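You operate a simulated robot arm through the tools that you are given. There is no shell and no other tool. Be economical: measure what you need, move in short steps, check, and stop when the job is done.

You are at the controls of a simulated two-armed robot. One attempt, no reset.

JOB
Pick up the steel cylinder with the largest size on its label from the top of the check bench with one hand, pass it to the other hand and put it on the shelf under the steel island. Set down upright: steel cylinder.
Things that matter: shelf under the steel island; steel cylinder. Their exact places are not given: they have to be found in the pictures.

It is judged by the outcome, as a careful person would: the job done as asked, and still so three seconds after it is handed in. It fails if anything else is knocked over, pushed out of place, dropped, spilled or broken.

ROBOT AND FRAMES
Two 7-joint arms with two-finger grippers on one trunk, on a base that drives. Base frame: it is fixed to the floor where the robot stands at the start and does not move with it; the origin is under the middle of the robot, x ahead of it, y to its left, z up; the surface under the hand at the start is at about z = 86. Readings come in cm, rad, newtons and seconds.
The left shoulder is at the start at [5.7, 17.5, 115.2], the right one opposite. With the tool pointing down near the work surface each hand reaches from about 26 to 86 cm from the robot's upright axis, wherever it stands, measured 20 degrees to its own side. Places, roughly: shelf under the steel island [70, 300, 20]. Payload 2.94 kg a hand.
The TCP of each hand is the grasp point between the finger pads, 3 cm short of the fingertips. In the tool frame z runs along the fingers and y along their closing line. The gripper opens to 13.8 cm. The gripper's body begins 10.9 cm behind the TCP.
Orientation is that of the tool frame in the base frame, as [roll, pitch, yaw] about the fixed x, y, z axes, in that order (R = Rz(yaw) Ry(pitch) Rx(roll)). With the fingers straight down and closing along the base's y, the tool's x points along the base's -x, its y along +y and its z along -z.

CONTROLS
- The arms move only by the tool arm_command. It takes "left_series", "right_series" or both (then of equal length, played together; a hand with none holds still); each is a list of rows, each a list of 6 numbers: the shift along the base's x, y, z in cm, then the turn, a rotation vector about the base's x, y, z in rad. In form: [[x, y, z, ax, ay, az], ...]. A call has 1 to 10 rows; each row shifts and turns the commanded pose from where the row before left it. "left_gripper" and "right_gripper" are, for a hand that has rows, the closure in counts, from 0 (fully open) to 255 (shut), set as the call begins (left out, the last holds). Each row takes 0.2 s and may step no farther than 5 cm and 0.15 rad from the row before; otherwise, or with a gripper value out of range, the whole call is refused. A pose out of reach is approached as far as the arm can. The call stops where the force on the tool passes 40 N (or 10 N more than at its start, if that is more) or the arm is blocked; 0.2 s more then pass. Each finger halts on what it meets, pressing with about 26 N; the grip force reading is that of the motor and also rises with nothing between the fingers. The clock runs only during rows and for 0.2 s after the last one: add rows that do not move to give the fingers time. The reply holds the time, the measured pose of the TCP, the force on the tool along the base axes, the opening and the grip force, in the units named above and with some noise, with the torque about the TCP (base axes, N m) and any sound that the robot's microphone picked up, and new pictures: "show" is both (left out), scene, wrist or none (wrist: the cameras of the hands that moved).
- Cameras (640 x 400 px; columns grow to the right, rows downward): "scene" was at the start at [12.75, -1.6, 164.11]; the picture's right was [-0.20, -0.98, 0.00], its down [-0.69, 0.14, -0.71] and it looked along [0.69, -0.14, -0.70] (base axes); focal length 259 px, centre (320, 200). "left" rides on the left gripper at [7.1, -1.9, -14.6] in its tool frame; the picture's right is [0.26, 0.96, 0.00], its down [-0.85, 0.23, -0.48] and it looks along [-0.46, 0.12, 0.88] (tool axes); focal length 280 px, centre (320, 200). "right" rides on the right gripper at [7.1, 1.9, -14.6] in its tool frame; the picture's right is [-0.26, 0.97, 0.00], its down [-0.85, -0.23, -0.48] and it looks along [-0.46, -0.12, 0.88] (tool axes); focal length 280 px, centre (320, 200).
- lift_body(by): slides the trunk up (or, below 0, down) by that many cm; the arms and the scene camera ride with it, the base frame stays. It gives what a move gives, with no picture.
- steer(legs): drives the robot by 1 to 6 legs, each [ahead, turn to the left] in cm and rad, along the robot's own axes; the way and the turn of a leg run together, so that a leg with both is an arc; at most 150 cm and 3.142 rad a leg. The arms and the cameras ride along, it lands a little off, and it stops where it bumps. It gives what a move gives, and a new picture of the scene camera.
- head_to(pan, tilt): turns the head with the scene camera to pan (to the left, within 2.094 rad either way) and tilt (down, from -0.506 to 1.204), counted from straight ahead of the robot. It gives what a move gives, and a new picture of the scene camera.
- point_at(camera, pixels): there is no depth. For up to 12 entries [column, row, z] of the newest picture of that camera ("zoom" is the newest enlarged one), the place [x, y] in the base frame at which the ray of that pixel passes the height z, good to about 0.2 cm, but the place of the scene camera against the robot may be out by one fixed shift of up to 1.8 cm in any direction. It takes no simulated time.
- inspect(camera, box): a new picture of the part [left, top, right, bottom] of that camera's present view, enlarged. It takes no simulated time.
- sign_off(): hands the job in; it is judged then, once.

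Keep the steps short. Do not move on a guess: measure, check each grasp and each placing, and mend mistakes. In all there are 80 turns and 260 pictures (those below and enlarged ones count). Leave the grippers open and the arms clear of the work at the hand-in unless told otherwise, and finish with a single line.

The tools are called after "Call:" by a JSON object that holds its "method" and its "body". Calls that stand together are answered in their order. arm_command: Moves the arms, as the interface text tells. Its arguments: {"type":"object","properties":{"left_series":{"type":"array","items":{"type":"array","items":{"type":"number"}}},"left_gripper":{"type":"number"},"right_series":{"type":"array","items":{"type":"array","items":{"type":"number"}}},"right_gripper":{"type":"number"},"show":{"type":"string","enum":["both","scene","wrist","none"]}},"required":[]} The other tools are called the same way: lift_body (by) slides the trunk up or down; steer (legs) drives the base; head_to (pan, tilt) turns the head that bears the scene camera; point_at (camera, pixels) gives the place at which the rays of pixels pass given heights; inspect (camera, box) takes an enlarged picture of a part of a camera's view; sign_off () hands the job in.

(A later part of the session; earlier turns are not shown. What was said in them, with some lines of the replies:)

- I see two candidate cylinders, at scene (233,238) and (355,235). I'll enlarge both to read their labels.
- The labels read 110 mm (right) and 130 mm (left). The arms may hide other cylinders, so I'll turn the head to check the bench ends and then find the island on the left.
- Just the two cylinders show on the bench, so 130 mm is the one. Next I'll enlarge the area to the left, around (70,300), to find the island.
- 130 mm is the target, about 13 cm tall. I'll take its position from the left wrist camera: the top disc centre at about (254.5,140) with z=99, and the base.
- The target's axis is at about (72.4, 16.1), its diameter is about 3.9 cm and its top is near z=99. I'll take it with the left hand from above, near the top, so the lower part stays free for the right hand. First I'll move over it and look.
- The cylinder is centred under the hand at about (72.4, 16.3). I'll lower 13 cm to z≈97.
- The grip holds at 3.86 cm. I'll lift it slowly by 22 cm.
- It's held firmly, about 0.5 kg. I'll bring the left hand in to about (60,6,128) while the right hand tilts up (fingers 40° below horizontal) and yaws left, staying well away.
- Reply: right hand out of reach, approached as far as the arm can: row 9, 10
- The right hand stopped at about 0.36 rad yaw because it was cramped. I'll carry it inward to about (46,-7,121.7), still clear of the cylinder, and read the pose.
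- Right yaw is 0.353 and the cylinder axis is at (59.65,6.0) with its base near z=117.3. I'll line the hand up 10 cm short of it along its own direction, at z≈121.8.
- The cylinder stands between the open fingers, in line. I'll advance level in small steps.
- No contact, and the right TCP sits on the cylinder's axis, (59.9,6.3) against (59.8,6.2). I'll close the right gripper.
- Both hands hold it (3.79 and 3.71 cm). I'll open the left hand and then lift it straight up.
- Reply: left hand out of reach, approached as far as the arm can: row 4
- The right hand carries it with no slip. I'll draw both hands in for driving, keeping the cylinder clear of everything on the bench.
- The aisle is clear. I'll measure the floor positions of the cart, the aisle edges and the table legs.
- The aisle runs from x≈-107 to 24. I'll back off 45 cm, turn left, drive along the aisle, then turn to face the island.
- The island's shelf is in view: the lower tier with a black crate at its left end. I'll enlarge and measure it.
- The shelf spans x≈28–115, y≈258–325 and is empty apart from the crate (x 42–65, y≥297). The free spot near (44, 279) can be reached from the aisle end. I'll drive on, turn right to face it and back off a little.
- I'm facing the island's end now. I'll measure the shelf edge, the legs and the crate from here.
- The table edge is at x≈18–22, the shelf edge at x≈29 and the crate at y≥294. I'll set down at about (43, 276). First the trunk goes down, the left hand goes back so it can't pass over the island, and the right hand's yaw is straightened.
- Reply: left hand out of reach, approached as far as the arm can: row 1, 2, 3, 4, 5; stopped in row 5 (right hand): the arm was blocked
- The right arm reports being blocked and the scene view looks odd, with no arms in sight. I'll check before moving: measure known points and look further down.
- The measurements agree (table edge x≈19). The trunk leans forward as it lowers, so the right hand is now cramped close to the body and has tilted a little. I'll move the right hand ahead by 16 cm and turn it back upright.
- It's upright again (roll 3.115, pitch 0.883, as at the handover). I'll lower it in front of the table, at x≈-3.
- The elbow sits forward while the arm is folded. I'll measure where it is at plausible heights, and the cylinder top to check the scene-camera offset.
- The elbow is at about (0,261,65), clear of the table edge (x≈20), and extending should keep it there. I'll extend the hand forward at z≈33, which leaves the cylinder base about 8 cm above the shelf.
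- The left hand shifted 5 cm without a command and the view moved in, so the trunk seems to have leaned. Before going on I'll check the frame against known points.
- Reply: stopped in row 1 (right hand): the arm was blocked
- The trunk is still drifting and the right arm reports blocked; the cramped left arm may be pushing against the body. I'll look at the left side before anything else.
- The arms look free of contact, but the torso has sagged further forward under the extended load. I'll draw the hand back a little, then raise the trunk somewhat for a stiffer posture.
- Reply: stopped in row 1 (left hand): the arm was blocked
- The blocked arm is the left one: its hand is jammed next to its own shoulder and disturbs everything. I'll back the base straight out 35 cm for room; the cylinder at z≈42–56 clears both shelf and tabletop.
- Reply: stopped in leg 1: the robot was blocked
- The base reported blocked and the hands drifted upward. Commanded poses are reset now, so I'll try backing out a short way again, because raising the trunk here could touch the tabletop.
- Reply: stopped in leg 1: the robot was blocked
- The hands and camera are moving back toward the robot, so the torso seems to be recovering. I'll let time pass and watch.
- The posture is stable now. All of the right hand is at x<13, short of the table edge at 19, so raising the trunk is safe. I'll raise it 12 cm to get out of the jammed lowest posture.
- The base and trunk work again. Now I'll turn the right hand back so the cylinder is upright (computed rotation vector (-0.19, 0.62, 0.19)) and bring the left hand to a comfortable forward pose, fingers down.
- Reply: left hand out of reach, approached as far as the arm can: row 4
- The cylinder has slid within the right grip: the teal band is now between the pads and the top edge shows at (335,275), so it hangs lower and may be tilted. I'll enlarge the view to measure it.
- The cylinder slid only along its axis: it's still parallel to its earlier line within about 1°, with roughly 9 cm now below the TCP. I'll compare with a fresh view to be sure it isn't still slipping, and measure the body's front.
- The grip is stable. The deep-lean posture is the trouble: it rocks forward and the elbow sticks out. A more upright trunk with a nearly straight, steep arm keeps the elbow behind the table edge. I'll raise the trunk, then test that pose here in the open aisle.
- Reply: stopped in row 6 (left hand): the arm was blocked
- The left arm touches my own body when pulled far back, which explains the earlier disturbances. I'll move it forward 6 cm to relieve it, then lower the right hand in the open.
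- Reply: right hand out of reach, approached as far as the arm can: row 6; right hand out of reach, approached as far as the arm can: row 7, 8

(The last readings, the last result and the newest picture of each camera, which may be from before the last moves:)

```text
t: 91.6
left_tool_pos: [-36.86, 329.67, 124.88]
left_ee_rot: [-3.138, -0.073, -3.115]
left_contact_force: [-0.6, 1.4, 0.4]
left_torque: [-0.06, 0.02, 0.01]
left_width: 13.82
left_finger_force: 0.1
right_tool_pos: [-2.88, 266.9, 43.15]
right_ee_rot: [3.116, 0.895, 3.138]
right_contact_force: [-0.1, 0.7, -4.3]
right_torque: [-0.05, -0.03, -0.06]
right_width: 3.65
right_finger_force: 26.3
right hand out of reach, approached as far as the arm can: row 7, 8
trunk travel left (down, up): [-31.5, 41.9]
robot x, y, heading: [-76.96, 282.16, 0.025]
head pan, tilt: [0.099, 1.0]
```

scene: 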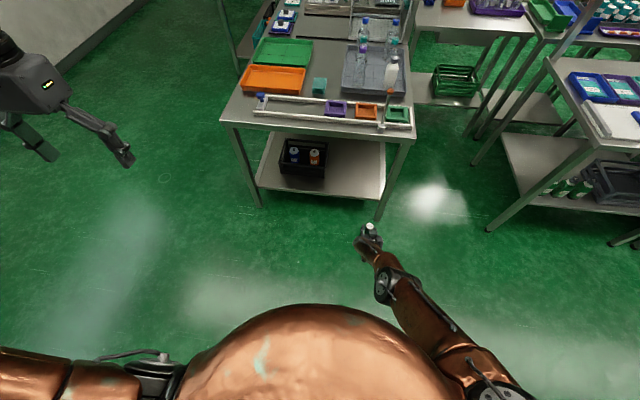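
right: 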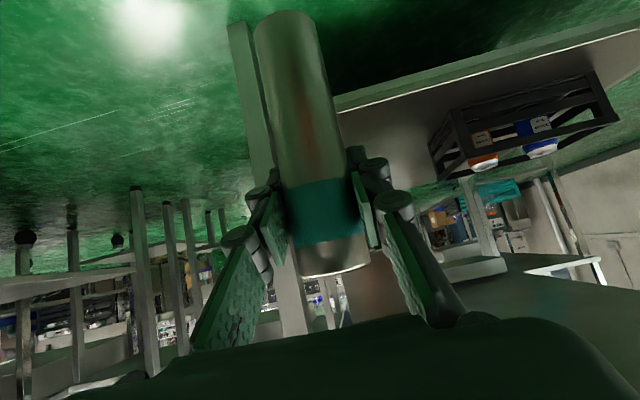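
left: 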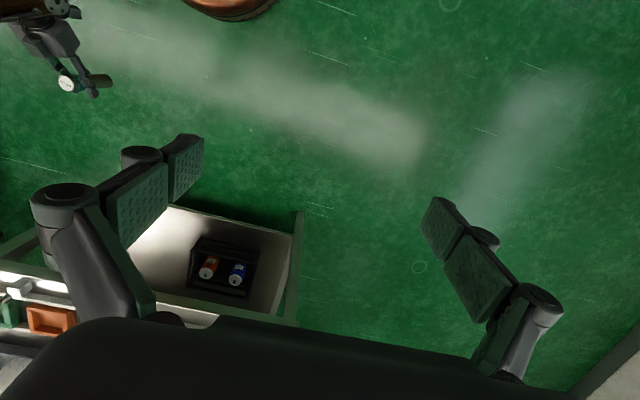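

The arm is now nearly straight with the elbow well behind the hand (TCP 74 cm ahead of the base) and no rocking. I'll lower the trunk 10 cm and shift the hand 8 cm left to aim between the leg and the crate.

Call:
{"method": "lift_body", "body": {"by": -10}}

Call:
{"method": "arm_command", "body": {"right_series": [[0, 3, 0, 0, 0, 0], [0, 3, 0, 0, 0, 0], [0, 2, 0, 0, 0, 0], [0, 0, 0, 0, 0, 0]]}}

```text
t: 92.9
left_tool_pos: [-36.88, 329.65, 114.72]
left_ee_rot: [-3.136, -0.073, -3.116]
left_contact_force: [-0.8, 0.4, -0.2]
left_torque: [0.0, -0.02, 0.0]
left_width: 13.81
left_finger_force: 0.0
right_tool_pos: [-5.0, 266.84, 29.47]
right_ee_rot: [3.125, 0.837, 3.141]
right_contact_force: [-0.3, 0.2, -3.6]
right_torque: [-0.01, -0.04, 0.04]
right_width: 3.68
right_finger_force: 25.6
trunk travel left (down, up): [-21.5, 51.9]
robot x, y, heading: [-76.95, 282.58, 0.035]
head pan, tilt: [0.099, 1.0]
```

```text
t: 93.9
left_tool_pos: [-36.71, 329.72, 114.7]
left_ee_rot: [-3.137, -0.075, -3.115]
left_contact_force: [0.1, 0.2, -0.2]
left_torque: [0.0, -0.02, 0.05]
left_width: 13.8
left_finger_force: 0.1
right_tool_pos: [-5.24, 274.44, 29.46]
right_ee_rot: [3.126, 0.835, 3.14]
right_contact_force: [0.9, 0.7, -3.6]
right_torque: [0.02, -0.04, 0.0]
right_width: 3.68
right_finger_force: 25.6
right hand out of reach, approached as far as the arm can: row 3
trunk travel left (down, up): [-21.5, 51.9]
robot x, y, heading: [-77.11, 282.51, 0.033]
head pan, tilt: [0.099, 1.0]
```

scene: 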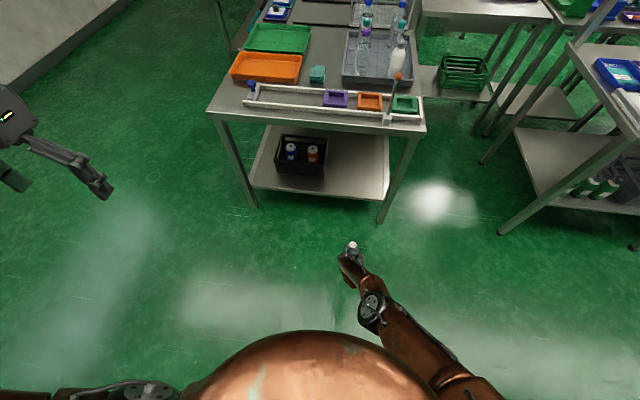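
right: 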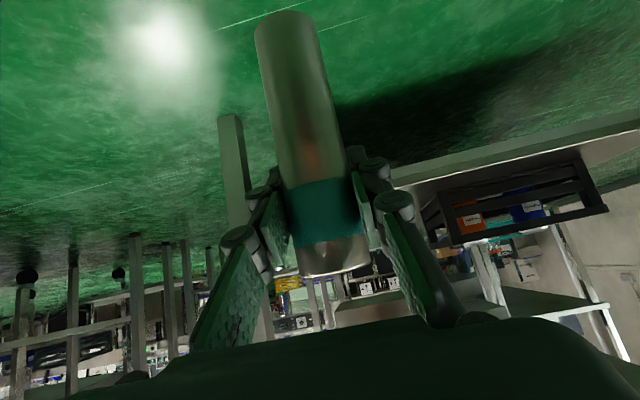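

The hand is low (z 29.5) with pitch 0.835. I'll raise it 7 cm for clearance over the shelf edge and turn the pitch back to 0.882 so the cylinder is upright.

Call:
{"method": "arm_command", "body": {"right_series": [[0, 0, 3, 0, -0.025, 0], [0, 0.5, 4, 0, -0.022, 0], [0, 0, 0, 0, 0, 0], [0, 0, 0, 0, 0, 0]]}}

Call:
{"method": "head_to", "body": {"pan": -0.15, "tilt": 0.9}}

```text
t: 94.9
left_tool_pos: [-36.74, 329.69, 114.67]
left_ee_rot: [-3.137, -0.075, -3.116]
left_contact_force: [-0.6, -0.4, -0.3]
left_torque: [-0.02, 0.02, -0.02]
left_width: 13.82
left_finger_force: 0.1
right_tool_pos: [-5.4, 274.77, 36.63]
right_ee_rot: [3.125, 0.881, 3.138]
right_contact_force: [0.1, -0.2, -3.8]
right_torque: [0.0, -0.03, -0.01]
right_width: 3.67
right_finger_force: 26.3
trunk travel left (down, up): [-21.5, 51.9]
robot x, y, heading: [-76.87, 282.49, 0.035]
head pan, tilt: [0.099, 1.0]
```

scene: 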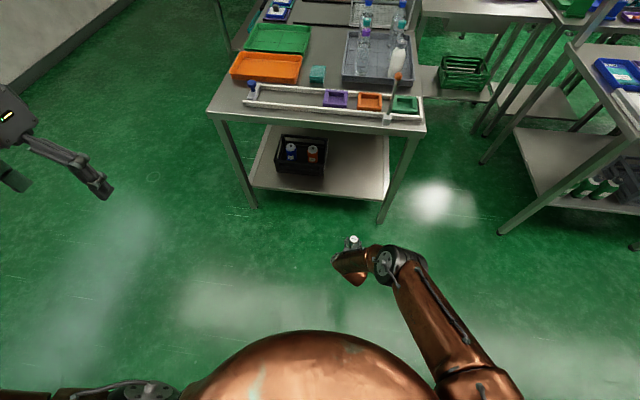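
right: 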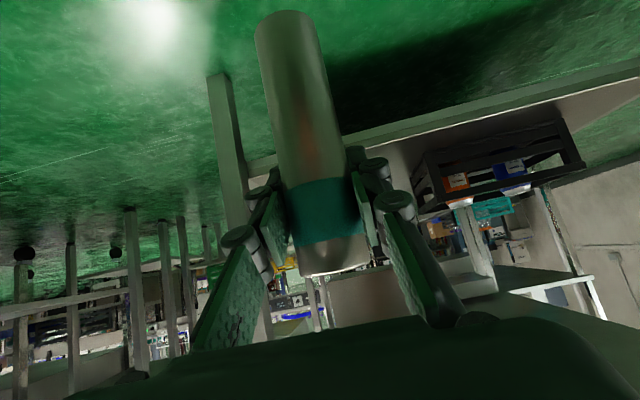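

```text
t: 95.7
left_tool_pos: [-36.73, 329.7, 114.7]
left_ee_rot: [-3.136, -0.075, -3.114]
left_contact_force: [0.4, -0.2, -0.5]
left_torque: [0.0, -0.01, 0.03]
left_width: 13.8
left_finger_force: 0.0
right_tool_pos: [-5.36, 274.78, 36.6]
right_ee_rot: [3.126, 0.879, 3.139]
right_contact_force: [-0.8, -0.4, -4.6]
right_torque: [-0.02, -0.02, 0.03]
right_width: 3.7
right_finger_force: 25.7
trunk travel left (down, up): [-21.5, 51.9]
robot x, y, heading: [-76.71, 282.45, 0.028]
head pan, tilt: [-0.15, 0.901]
```

scene: 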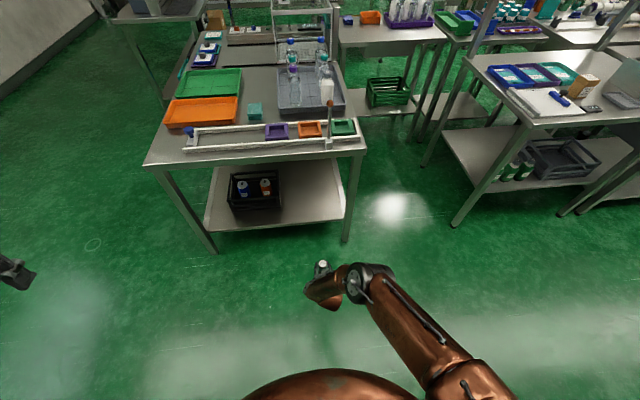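

Call:
{"method": "point_at", "body": {"camera": "scene", "pixels": [[362, 284, 60], [362, 284, 70], [362, 284, 80], [322, 264, 40.7], [345, 218, 20], [250, 226, 20], [347, 240, 0], [280, 208, 20]]}}

```text
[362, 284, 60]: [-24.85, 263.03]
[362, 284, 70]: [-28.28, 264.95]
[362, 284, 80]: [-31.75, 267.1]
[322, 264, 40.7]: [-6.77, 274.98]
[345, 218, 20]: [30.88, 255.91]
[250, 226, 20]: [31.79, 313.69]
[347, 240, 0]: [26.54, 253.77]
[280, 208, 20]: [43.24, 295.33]
```

The elbow, at about (-28,265,70), is 22 cm behind the TCP and would stay in front of or below the tabletop edge. I'll lower the hand 3 cm to straighten the arm more, then drive 28 cm and check.

Call:
{"method": "arm_command", "body": {"right_series": [[0, 0, -1.5, 0, 0, 0], [0, 0.5, -1.5, 0, 0, 0], [0, 0, 0, 0, 0, 0]], "show": "none"}}

Call:
{"method": "steer", "body": {"legs": [[28, 0]]}}

```text
t: 96.5
left_tool_pos: [-36.76, 329.7, 114.75]
left_ee_rot: [-3.138, -0.076, -3.115]
left_contact_force: [-1.1, 1.2, -0.8]
left_torque: [-0.02, 0.0, 0.0]
left_width: 13.81
left_finger_force: 0.1
right_tool_pos: [-5.54, 275.15, 33.55]
right_ee_rot: [3.127, 0.882, 3.14]
right_contact_force: [-0.8, 0.6, -4.5]
right_torque: [0.01, -0.06, 0.0]
right_width: 3.67
right_finger_force: 26.3
trunk travel left (down, up): [-21.5, 51.9]
robot x, y, heading: [-77.14, 282.57, 0.03]
head pan, tilt: [-0.15, 0.901]
```

```text
t: 98.4
left_tool_pos: [-8.82, 330.12, 114.75]
left_ee_rot: [-3.136, -0.076, -3.12]
left_contact_force: [-0.1, -0.7, 0.0]
left_torque: [-0.02, 0.04, 0.0]
left_width: 13.76
left_finger_force: 0.0
right_tool_pos: [22.23, 275.35, 33.57]
right_ee_rot: [3.125, 0.879, 3.133]
right_contact_force: [0.8, -0.3, -4.6]
right_torque: [0.04, -0.02, 0.06]
right_width: 3.63
right_finger_force: 25.6
trunk travel left (down, up): [-21.5, 51.9]
robot x, y, heading: [-49.29, 283.26, 0.024]
head pan, tilt: [-0.15, 0.901]
```

scene: 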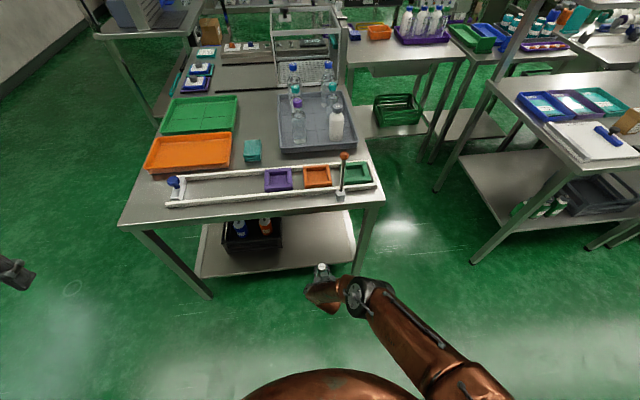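

That went well; the TCP is at (22.2,275.4,33.6). I'll check clearances in close-up.

Call:
{"method": "inspect", "body": {"camera": "scene", "box": [240, 190, 420, 310]}}

Call:
{"method": "inspect", "body": {"camera": "right", "box": [0, 0, 640, 400]}}

Call:
{"method": "point_at", "body": {"camera": "scene", "pixels": [[250, 276, 20], [355, 260, 20], [322, 268, 37.6], [280, 247, 20], [360, 290, 65]]}}

```text
3.33 times, centred on (330, 250) of scene
```

zoom: 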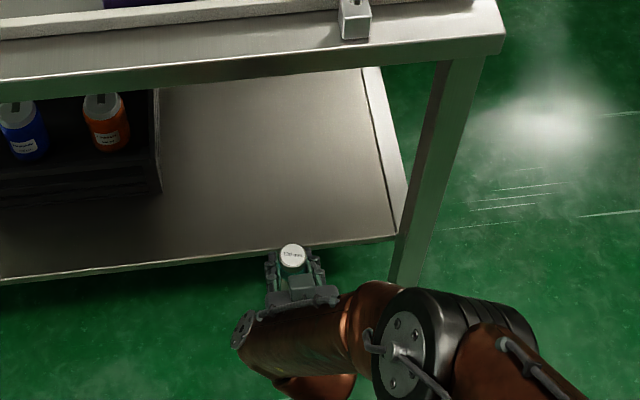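

```text
1.00 times, centred on (320, 200) of right (not enlarged: the box is as wide or as high as the picture)
```

zoom: 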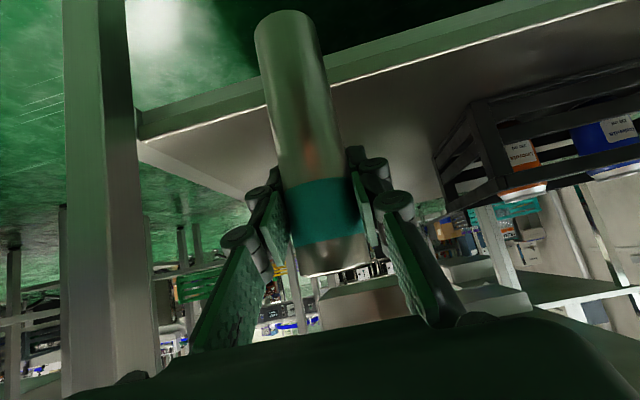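

```text
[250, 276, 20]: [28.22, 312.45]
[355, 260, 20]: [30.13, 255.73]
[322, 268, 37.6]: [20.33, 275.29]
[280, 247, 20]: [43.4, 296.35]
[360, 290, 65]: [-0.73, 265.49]
```

Next I need the true shelf height, so I'll intersect the shelf front edge seen by the right wrist camera at several heights.

Call:
{"method": "point_at", "body": {"camera": "right", "pixels": [[200, 118, 18], [200, 118, 20], [200, 118, 22], [420, 57, 18], [420, 57, 20], [420, 57, 22], [285, 20, 22], [285, 20, 24], [285, 20, 26]]}}

Call:
{"method": "inspect", "body": {"camera": "right", "box": [100, 0, 360, 150]}}

```text
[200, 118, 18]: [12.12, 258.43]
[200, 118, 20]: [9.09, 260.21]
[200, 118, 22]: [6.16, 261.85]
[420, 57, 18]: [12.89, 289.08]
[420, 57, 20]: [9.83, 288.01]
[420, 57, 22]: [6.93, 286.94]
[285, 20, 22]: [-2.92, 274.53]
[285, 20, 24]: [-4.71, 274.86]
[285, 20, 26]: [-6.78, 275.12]
```

```text
2.46 times, centred on (230, 75) of right
```

zoom: 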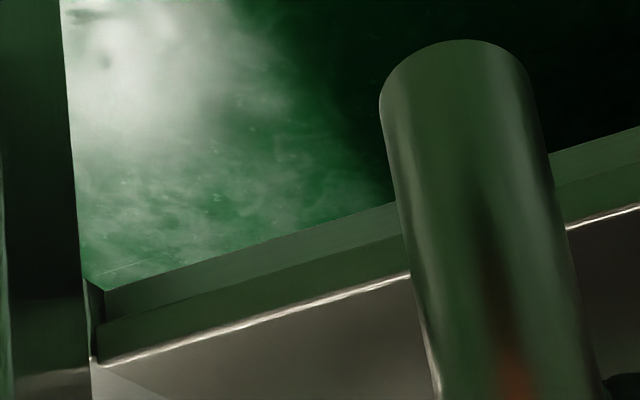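

Call:
{"method": "point_at", "body": {"camera": "zoom", "pixels": [[250, 317, 18], [250, 317, 20], [250, 317, 22], [250, 317, 24], [110, 362, 20], [110, 362, 22], [460, 42, 20], [460, 42, 22], [460, 42, 24], [460, 42, 26]]}}

```text
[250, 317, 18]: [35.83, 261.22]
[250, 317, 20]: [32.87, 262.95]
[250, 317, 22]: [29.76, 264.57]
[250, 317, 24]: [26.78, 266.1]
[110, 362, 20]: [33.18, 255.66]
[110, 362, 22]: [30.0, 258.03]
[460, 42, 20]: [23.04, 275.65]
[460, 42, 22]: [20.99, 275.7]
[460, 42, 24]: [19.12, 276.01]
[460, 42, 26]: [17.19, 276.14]
```

The shelf is at z≈21 with its edge at x≈31. The cylinder's base may be as low as z≈22.7, so I'll raise the hand 3 cm before driving the last 17 cm in.

Call:
{"method": "arm_command", "body": {"right_series": [[0, 0, 1.5, 0, 0, 0], [0, 0, 1.5, 0, 0, 0], [0, 0, 0, 0, 0, 0]], "show": "wrist"}}

Call:
{"method": "steer", "body": {"legs": [[17, 0]]}}

Call:
{"method": "inspect", "body": {"camera": "right", "box": [0, 0, 640, 400]}}

```text
t: 99.2
left_tool_pos: [-8.7, 330.21, 114.77]
left_ee_rot: [-3.137, -0.076, -3.121]
left_contact_force: [-1.1, 0.2, 0.4]
left_torque: [0.0, -0.02, -0.02]
left_width: 13.79
left_finger_force: 0.0
right_tool_pos: [22.13, 275.54, 36.57]
right_ee_rot: [3.126, 0.879, 3.133]
right_contact_force: [0.3, -0.1, -4.3]
right_torque: [-0.02, -0.02, 0.0]
right_width: 3.68
right_finger_force: 26.0
trunk travel left (down, up): [-21.5, 51.9]
robot x, y, heading: [-48.99, 283.25, 0.028]
head pan, tilt: [-0.15, 0.901]
```

right: 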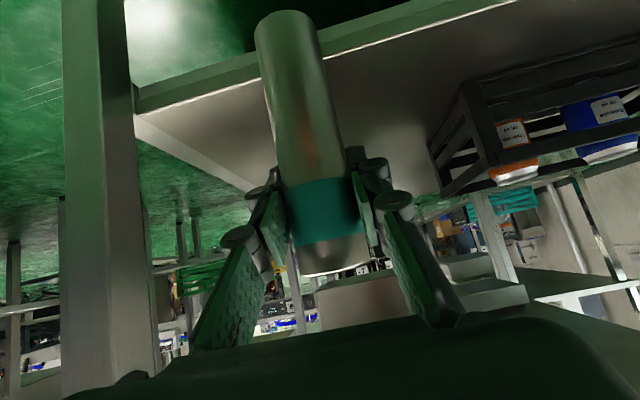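

```text
t: 100.7
left_tool_pos: [7.73, 330.79, 114.89]
left_ee_rot: [-3.136, -0.066, -3.121]
left_contact_force: [1.7, 0.3, 0.1]
left_torque: [0.01, 0.2, -0.06]
left_width: 13.8
left_finger_force: 0.1
right_tool_pos: [39.26, 276.2, 36.99]
right_ee_rot: [3.127, 0.888, 3.136]
right_contact_force: [0.8, 0.8, -4.9]
right_torque: [0.01, -0.01, -0.02]
right_width: 3.67
right_finger_force: 26.1
trunk travel left (down, up): [-21.5, 51.9]
robot x, y, heading: [-31.59, 283.65, 0.024]
head pan, tilt: [-0.15, 0.901]
```

scene: 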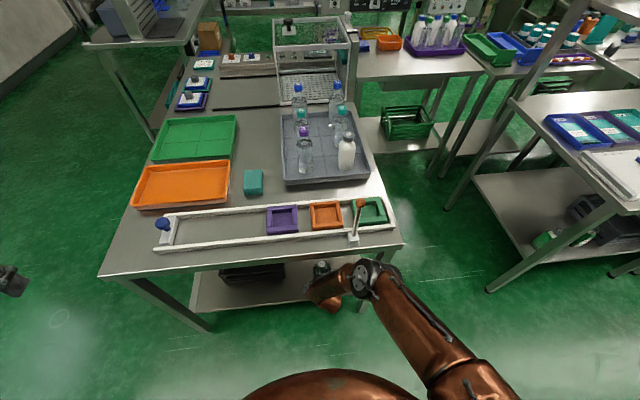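

```text
1.00 times, centred on (320, 200) of right (not enlarged: the box is as wide or as high as the picture)
```

zoom: 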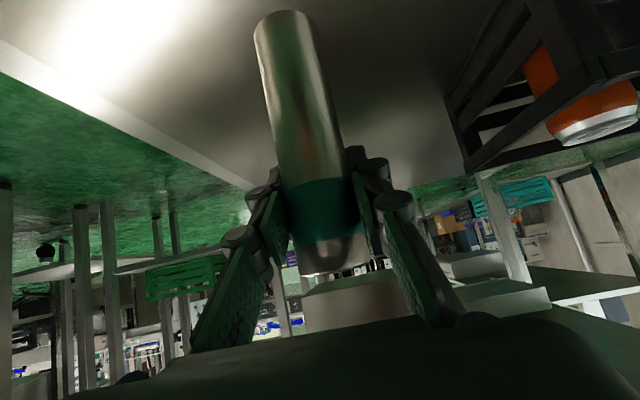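

The cylinder is over the shelf at (39.3,276.2), 8 cm inside the edge and clear of the crate. I'll lower it 3.5 cm first, then creep.

Call:
{"method": "arm_command", "body": {"right_series": [[0, 0, -1.5, 0, 0, 0], [0, 0, -1, 0, 0, 0], [0, 0, -1, 0, 0, 0], [0, 0, 0, 0, 0, 0]], "show": "wrist"}}

Call:
{"method": "inspect", "body": {"camera": "right", "box": [200, 0, 380, 110]}}

Call:
{"method": "arm_command", "body": {"right_series": [[0, 0, -0.5, 0, 0, 0], [0, 0, -0.3, 0, 0, 0], [0, 0, -0.3, 0, 0, 0], [0, 0, 0, 0, 0, 0]], "show": "wrist"}}

```text
t: 101.7
left_tool_pos: [7.2, 330.66, 115.05]
left_ee_rot: [-3.136, -0.061, -3.121]
left_contact_force: [-0.2, -0.1, 0.3]
left_torque: [0.02, -0.02, -0.05]
left_width: 13.79
left_finger_force: 0.1
right_tool_pos: [39.0, 276.05, 33.76]
right_ee_rot: [3.125, 0.892, 3.137]
right_contact_force: [-0.6, -0.3, -3.9]
right_torque: [0.02, -0.02, 0.01]
right_width: 3.66
right_finger_force: 26.0
trunk travel left (down, up): [-21.5, 51.9]
robot x, y, heading: [-31.9, 283.32, 0.028]
head pan, tilt: [-0.15, 0.901]
```

right: 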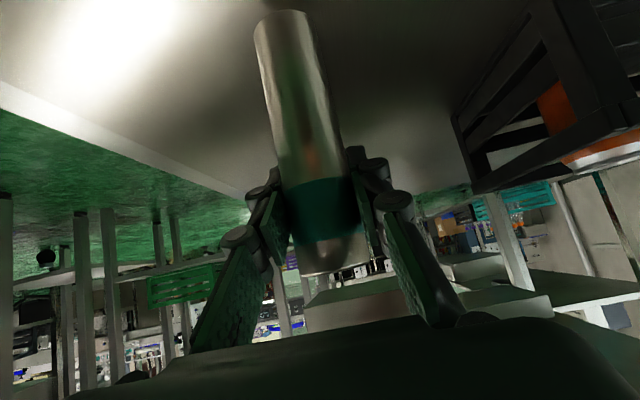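

```text
3.56 times, centred on (290, 55) of right
```

zoom: 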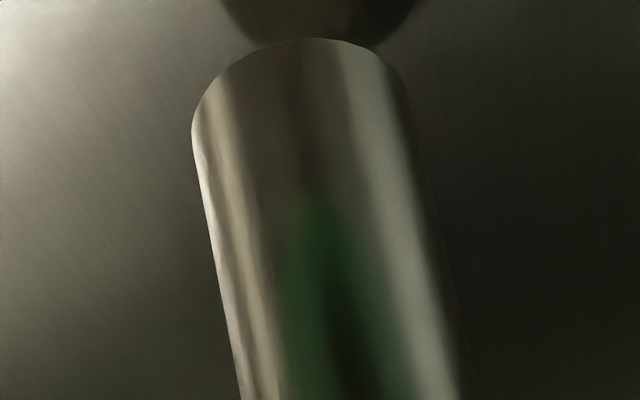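

```text
t: 102.7
left_tool_pos: [7.31, 330.75, 115.12]
left_ee_rot: [-3.138, -0.063, -3.121]
left_contact_force: [1.1, -0.1, 0.5]
left_torque: [-0.02, 0.01, -0.01]
left_width: 13.82
left_finger_force: 0.1
right_tool_pos: [39.05, 276.16, 32.75]
right_ee_rot: [3.123, 0.892, 3.138]
right_contact_force: [-0.2, -0.3, -4.1]
right_torque: [0.01, -0.02, -0.01]
right_width: 3.67
right_finger_force: 25.6
trunk travel left (down, up): [-21.5, 51.9]
robot x, y, heading: [-31.69, 283.65, 0.029]
head pan, tilt: [-0.15, 0.901]
```

right: 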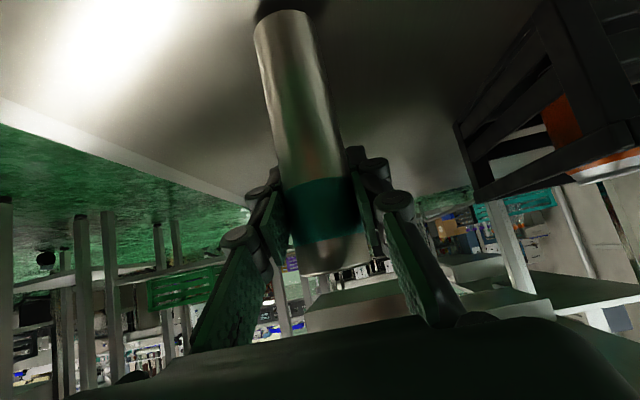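

A reflection of the base is now close to it in the shelf surface, and there's no contact yet. I'll trim the pitch by 0.01 and creep down, watching the force.

Call:
{"method": "arm_command", "body": {"right_series": [[0, 0, -0.3, 0, 0.01, 0], [0, 0, -0.3, 0, 0, 0], [0, 0, -0.3, 0, 0, 0], [0, 0, 0, 0, 0, 0]], "show": "wrist"}}

Call:
{"method": "inspect", "body": {"camera": "right", "box": [200, 0, 380, 110]}}

```text
t: 103.7
left_tool_pos: [7.08, 330.88, 115.29]
left_ee_rot: [-3.136, -0.061, -3.122]
left_contact_force: [0.8, -0.6, -0.5]
left_torque: [0.03, -0.02, 0.02]
left_width: 13.79
left_finger_force: 0.0
right_tool_pos: [39.33, 276.34, 32.12]
right_ee_rot: [3.127, 0.889, 3.14]
right_contact_force: [-2.8, 0.9, 19.4]
right_torque: [0.03, 0.07, -0.05]
right_width: 3.67
right_finger_force: 26.0
trunk travel left (down, up): [-21.5, 51.9]
robot x, y, heading: [-31.43, 283.47, 0.028]
head pan, tilt: [-0.15, 0.901]
```

right: 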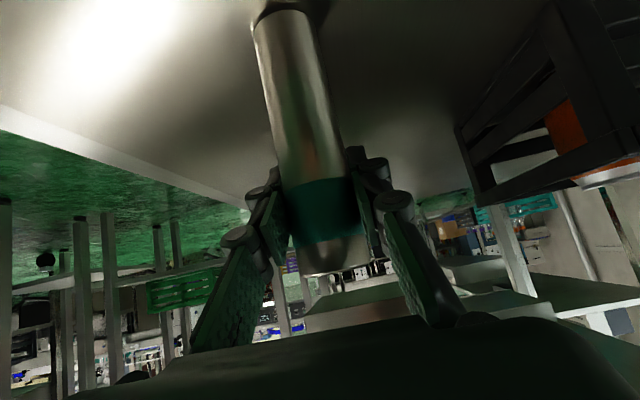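

```text
3.56 times, centred on (290, 55) of right
```

zoom: 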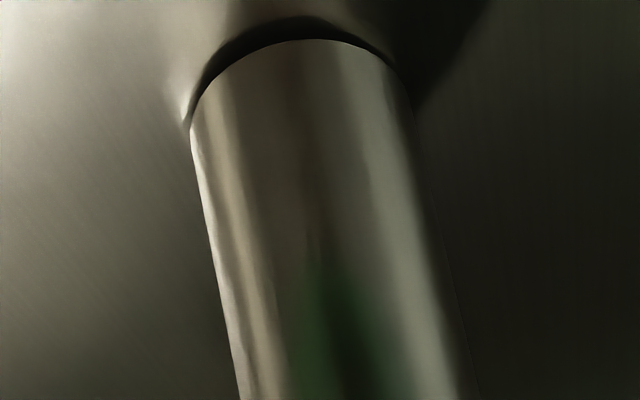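

Contact: the force went from -4 to +19 N. A thin dark crescent under the near rim shows the cylinder leaning forward about 2°. I'll lift 0.4 cm, correct the lean by -0.04 rad about y, and touch down again more gently.

Call:
{"method": "arm_command", "body": {"right_series": [[0, 0, 0.5, 0, 0, 0], [0, 0, 0, 0, -0.04, 0], [0, 0, -0.2, 0, 0, 0], [0, 0, 0, 0, 0, 0]], "show": "none"}}

Call:
{"method": "inspect", "body": {"camera": "right", "box": [200, 0, 380, 110]}}

```text
t: 104.7
left_tool_pos: [7.25, 330.73, 115.18]
left_ee_rot: [-3.136, -0.06, -3.12]
left_contact_force: [-0.1, 0.3, 0.0]
left_torque: [0.02, -0.01, -0.02]
left_width: 13.79
left_finger_force: 0.0
right_tool_pos: [39.04, 276.17, 32.13]
right_ee_rot: [3.124, 0.921, 3.135]
right_contact_force: [-2.4, -0.7, 3.8]
right_torque: [-0.2, 0.27, -0.03]
right_width: 3.65
right_finger_force: 26.0
trunk travel left (down, up): [-21.5, 51.9]
robot x, y, heading: [-31.65, 283.28, 0.025]
head pan, tilt: [-0.15, 0.901]
```

```text
3.56 times, centred on (290, 55) of right
```

zoom: 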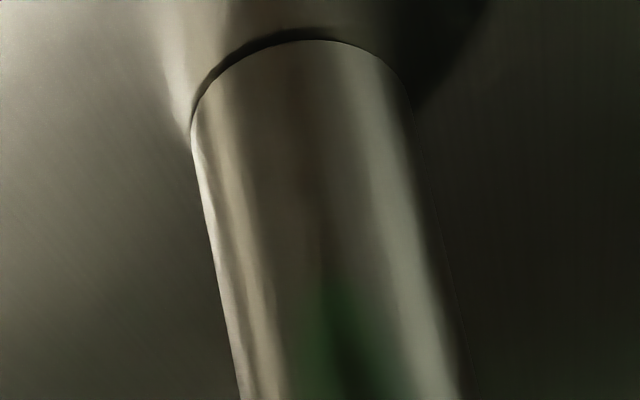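

The gap is mostly closed, with a sliver left on the near/-y side. I'll make one more small trim of 0.02 rad about x and -0.02 about y with light contact.

Call:
{"method": "arm_command", "body": {"right_series": [[0, 0, 0.2, 0, 0, 0], [0, 0, 0, 0.02, -0.02, 0], [0, 0, -0.15, 0, 0, 0], [0, 0, 0, 0, 0, 0]], "show": "none"}}

Call:
{"method": "inspect", "body": {"camera": "right", "box": [200, 0, 380, 110]}}

```text
t: 105.7
left_tool_pos: [7.29, 330.8, 115.03]
left_ee_rot: [-3.137, -0.062, -3.12]
left_contact_force: [-0.2, -1.8, 0.8]
left_torque: [-0.02, 0.0, 0.01]
left_width: 13.81
left_finger_force: 0.0
right_tool_pos: [39.2, 276.23, 32.2]
right_ee_rot: [3.092, 0.941, 3.108]
right_contact_force: [0.0, 0.5, -3.9]
right_torque: [-0.01, -0.01, 0.0]
right_width: 3.68
right_finger_force: 26.5
trunk travel left (down, up): [-21.5, 51.9]
robot x, y, heading: [-31.57, 283.55, 0.029]
head pan, tilt: [-0.15, 0.901]
```

```text
3.56 times, centred on (290, 55) of right
```

zoom: 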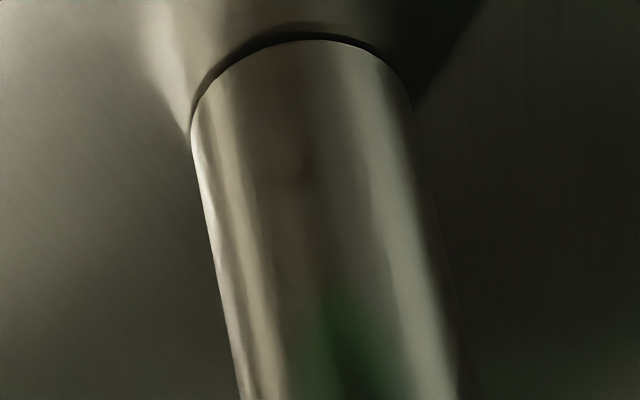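

The gap is now even and free of contact. I'll lower by tenths until there's light contact.

Call:
{"method": "arm_command", "body": {"right_series": [[0, 0, -0.12, 0, 0, 0], [0, 0, -0.1, 0, 0, 0], [0, 0, 0, 0, 0, 0]], "show": "none"}}

Call:
{"method": "inspect", "body": {"camera": "right", "box": [200, 0, 380, 110]}}

```text
t: 106.5
left_tool_pos: [7.13, 330.74, 115.32]
left_ee_rot: [-3.135, -0.061, -3.121]
left_contact_force: [0.6, -0.1, -0.6]
left_torque: [-0.01, 0.0, 0.0]
left_width: 13.8
left_finger_force: 0.1
right_tool_pos: [39.34, 276.3, 32.22]
right_ee_rot: [3.092, 0.946, 3.106]
right_contact_force: [-2.7, 1.9, 8.8]
right_torque: [0.02, 0.49, -0.07]
right_width: 3.68
right_finger_force: 25.9
trunk travel left (down, up): [-21.5, 51.9]
robot x, y, heading: [-31.74, 283.42, 0.031]
head pan, tilt: [-0.15, 0.901]
```

```text
3.56 times, centred on (290, 55) of right
```

zoom: 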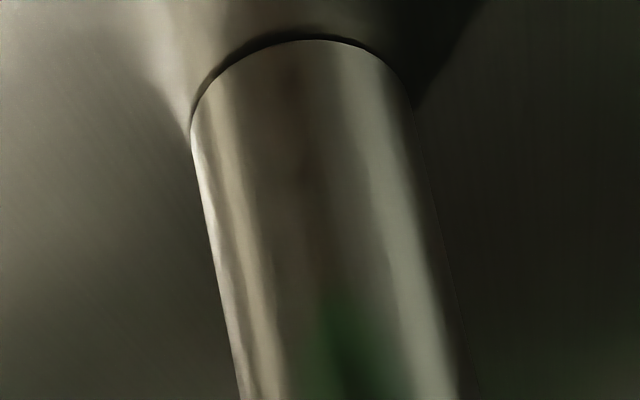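

The torques show contact now on the near and -y side, so I over-corrected slightly; the crescent is just the rim's shadow. I'll turn back (-0.025, +0.02) and touch down.

Call:
{"method": "arm_command", "body": {"right_series": [[0, 0, 0.25, 0, 0, 0], [0, 0, 0, -0.025, 0.02, 0], [0, 0, -0.15, 0, 0, 0], [0, 0, -0.1, 0, 0, 0], [0, 0, 0, 0, 0, 0]], "show": "none"}}

```text
t: 107.7
left_tool_pos: [7.23, 330.77, 115.18]
left_ee_rot: [-3.136, -0.06, -3.121]
left_contact_force: [0.3, 0.1, -0.2]
left_torque: [0.0, 0.03, 0.0]
left_width: 13.81
left_finger_force: 0.0
right_tool_pos: [39.25, 276.21, 32.14]
right_ee_rot: [3.133, 0.924, -3.141]
right_contact_force: [-3.9, -0.5, 7.6]
right_torque: [-0.26, 0.34, -0.08]
right_width: 3.65
right_finger_force: 25.8
trunk travel left (down, up): [-21.5, 51.9]
robot x, y, heading: [-32.32, 283.7, 0.03]
head pan, tilt: [-0.15, 0.901]
```

Both tilt components are within about 1° and the base is on the shelf under light load. A 3.9 cm-wide base settles from that, so I'll release slowly.

Call:
{"method": "arm_command", "body": {"right_series": [[0, 0, 0, 0, 0, 0], [0, 0, 0, 0, 0, 0], [0, 0, 0, 0, 0, 0], [0, 0, 0, 0, 0, 0], [0, 0, 0, 0, 0, 0], [0, 0, 0, 0, 0, 0], [0, 0, 0, 0, 0, 0]], "right_gripper": 0, "show": "wrist"}}

```text
t: 109.3
left_tool_pos: [7.13, 330.71, 115.1]
left_ee_rot: [-3.137, -0.064, -3.122]
left_contact_force: [0.8, -0.7, 0.7]
left_torque: [0.02, -0.01, 0.0]
left_width: 13.8
left_finger_force: 0.1
right_tool_pos: [39.25, 276.29, 32.1]
right_ee_rot: [3.133, 0.921, -3.139]
right_contact_force: [0.1, -0.1, 0.2]
right_torque: [-0.03, 0.0, 0.0]
right_width: 13.81
right_finger_force: 0.0
trunk travel left (down, up): [-21.5, 51.9]
robot x, y, heading: [-31.87, 283.37, 0.024]
head pan, tilt: [-0.15, 0.901]
```

right: 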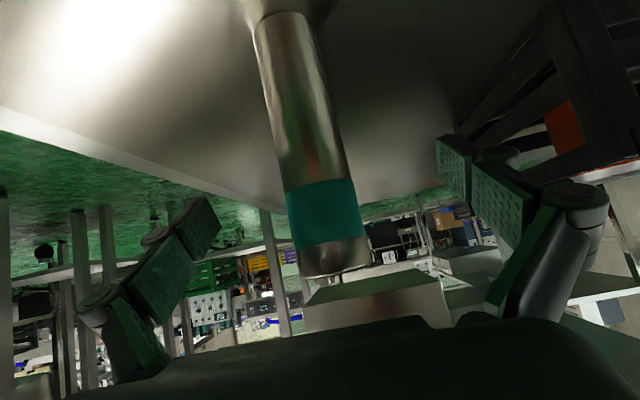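

It stands free between the open fingers. I'll drive straight back to withdraw the hand.

Call:
{"method": "steer", "body": {"legs": [[-45, 0]]}}

Call:
{"method": "head_to", "body": {"pan": -0.1, "tilt": 0.75}}

Call:
{"method": "inspect", "body": {"camera": "right", "box": [150, 0, 450, 250]}}

Call:
{"method": "inspect", "body": {"camera": "scene", "box": [170, 180, 410, 320]}}

```text
t: 112.0
left_tool_pos: [-38.84, 329.4, 115.2]
left_ee_rot: [-3.136, -0.06, -3.129]
left_contact_force: [0.2, 0.5, -0.1]
left_torque: [0.01, -0.05, -0.02]
left_width: 13.79
left_finger_force: 0.0
right_tool_pos: [-7.27, 274.63, 32.09]
right_ee_rot: [3.132, 0.924, 3.134]
right_contact_force: [0.8, -0.5, -0.6]
right_torque: [0.0, 0.02, 0.0]
right_width: 13.78
right_finger_force: 0.1
trunk travel left (down, up): [-21.5, 51.9]
robot x, y, heading: [-78.11, 282.22, 0.021]
head pan, tilt: [-0.15, 0.901]
```

scene: 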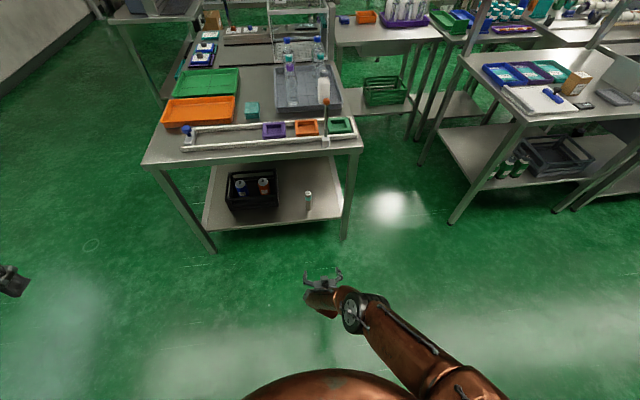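

```text
t: 112.8
left_tool_pos: [-38.76, 329.37, 115.08]
left_ee_rot: [-3.135, -0.062, -3.128]
left_contact_force: [0.1, 0.1, -1.0]
left_torque: [-0.03, 0.01, -0.03]
left_width: 13.79
left_finger_force: 0.0
right_tool_pos: [-7.21, 274.54, 32.02]
right_ee_rot: [3.135, 0.924, 3.133]
right_contact_force: [0.3, 0.1, -0.1]
right_torque: [0.01, -0.02, -0.02]
right_width: 13.81
right_finger_force: 0.1
trunk travel left (down, up): [-21.5, 51.9]
robot x, y, heading: [-78.34, 282.4, 0.022]
head pan, tilt: [-0.099, 0.75]
```

scene: 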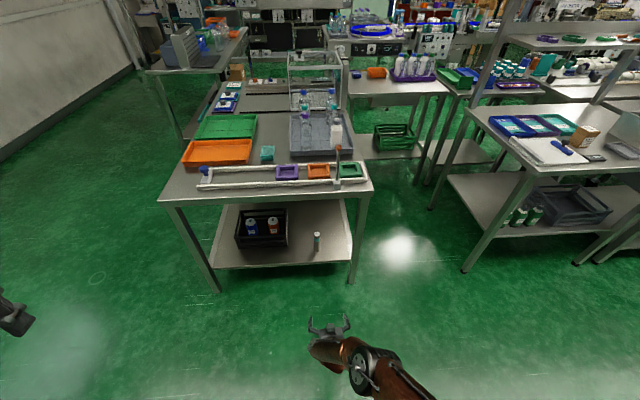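

```text
1.60 times, centred on (300, 125) of right
```

zoom: 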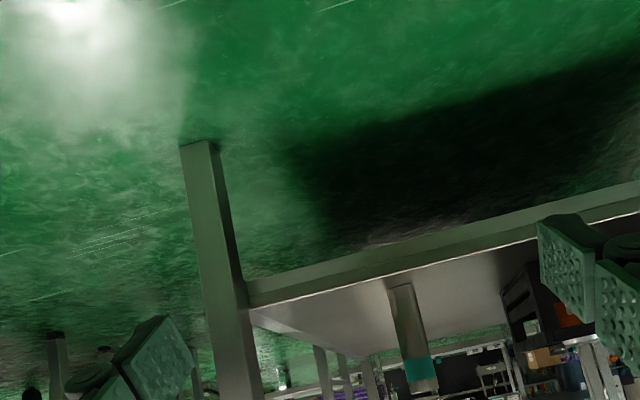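

```text
2.67 times, centred on (290, 250) of scene
```

zoom: 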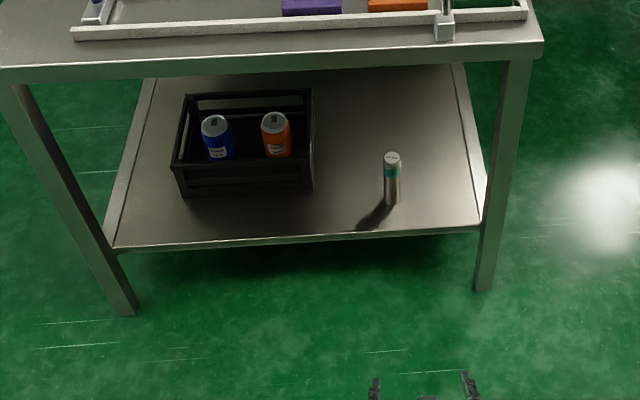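

The 130 mm cylinder stands upright on the island's shelf beside the undisturbed crate. Nothing else has moved, both grippers are open and both arms are clear. I'm handing in.

Call:
{"method": "sign_off", "body": {}}

```text
The job is handed in.
```

The 130 mm steel cylinder was picked from the check bench with the left hand, passed to the right hand, and now stands upright on the shelf under the steel island.
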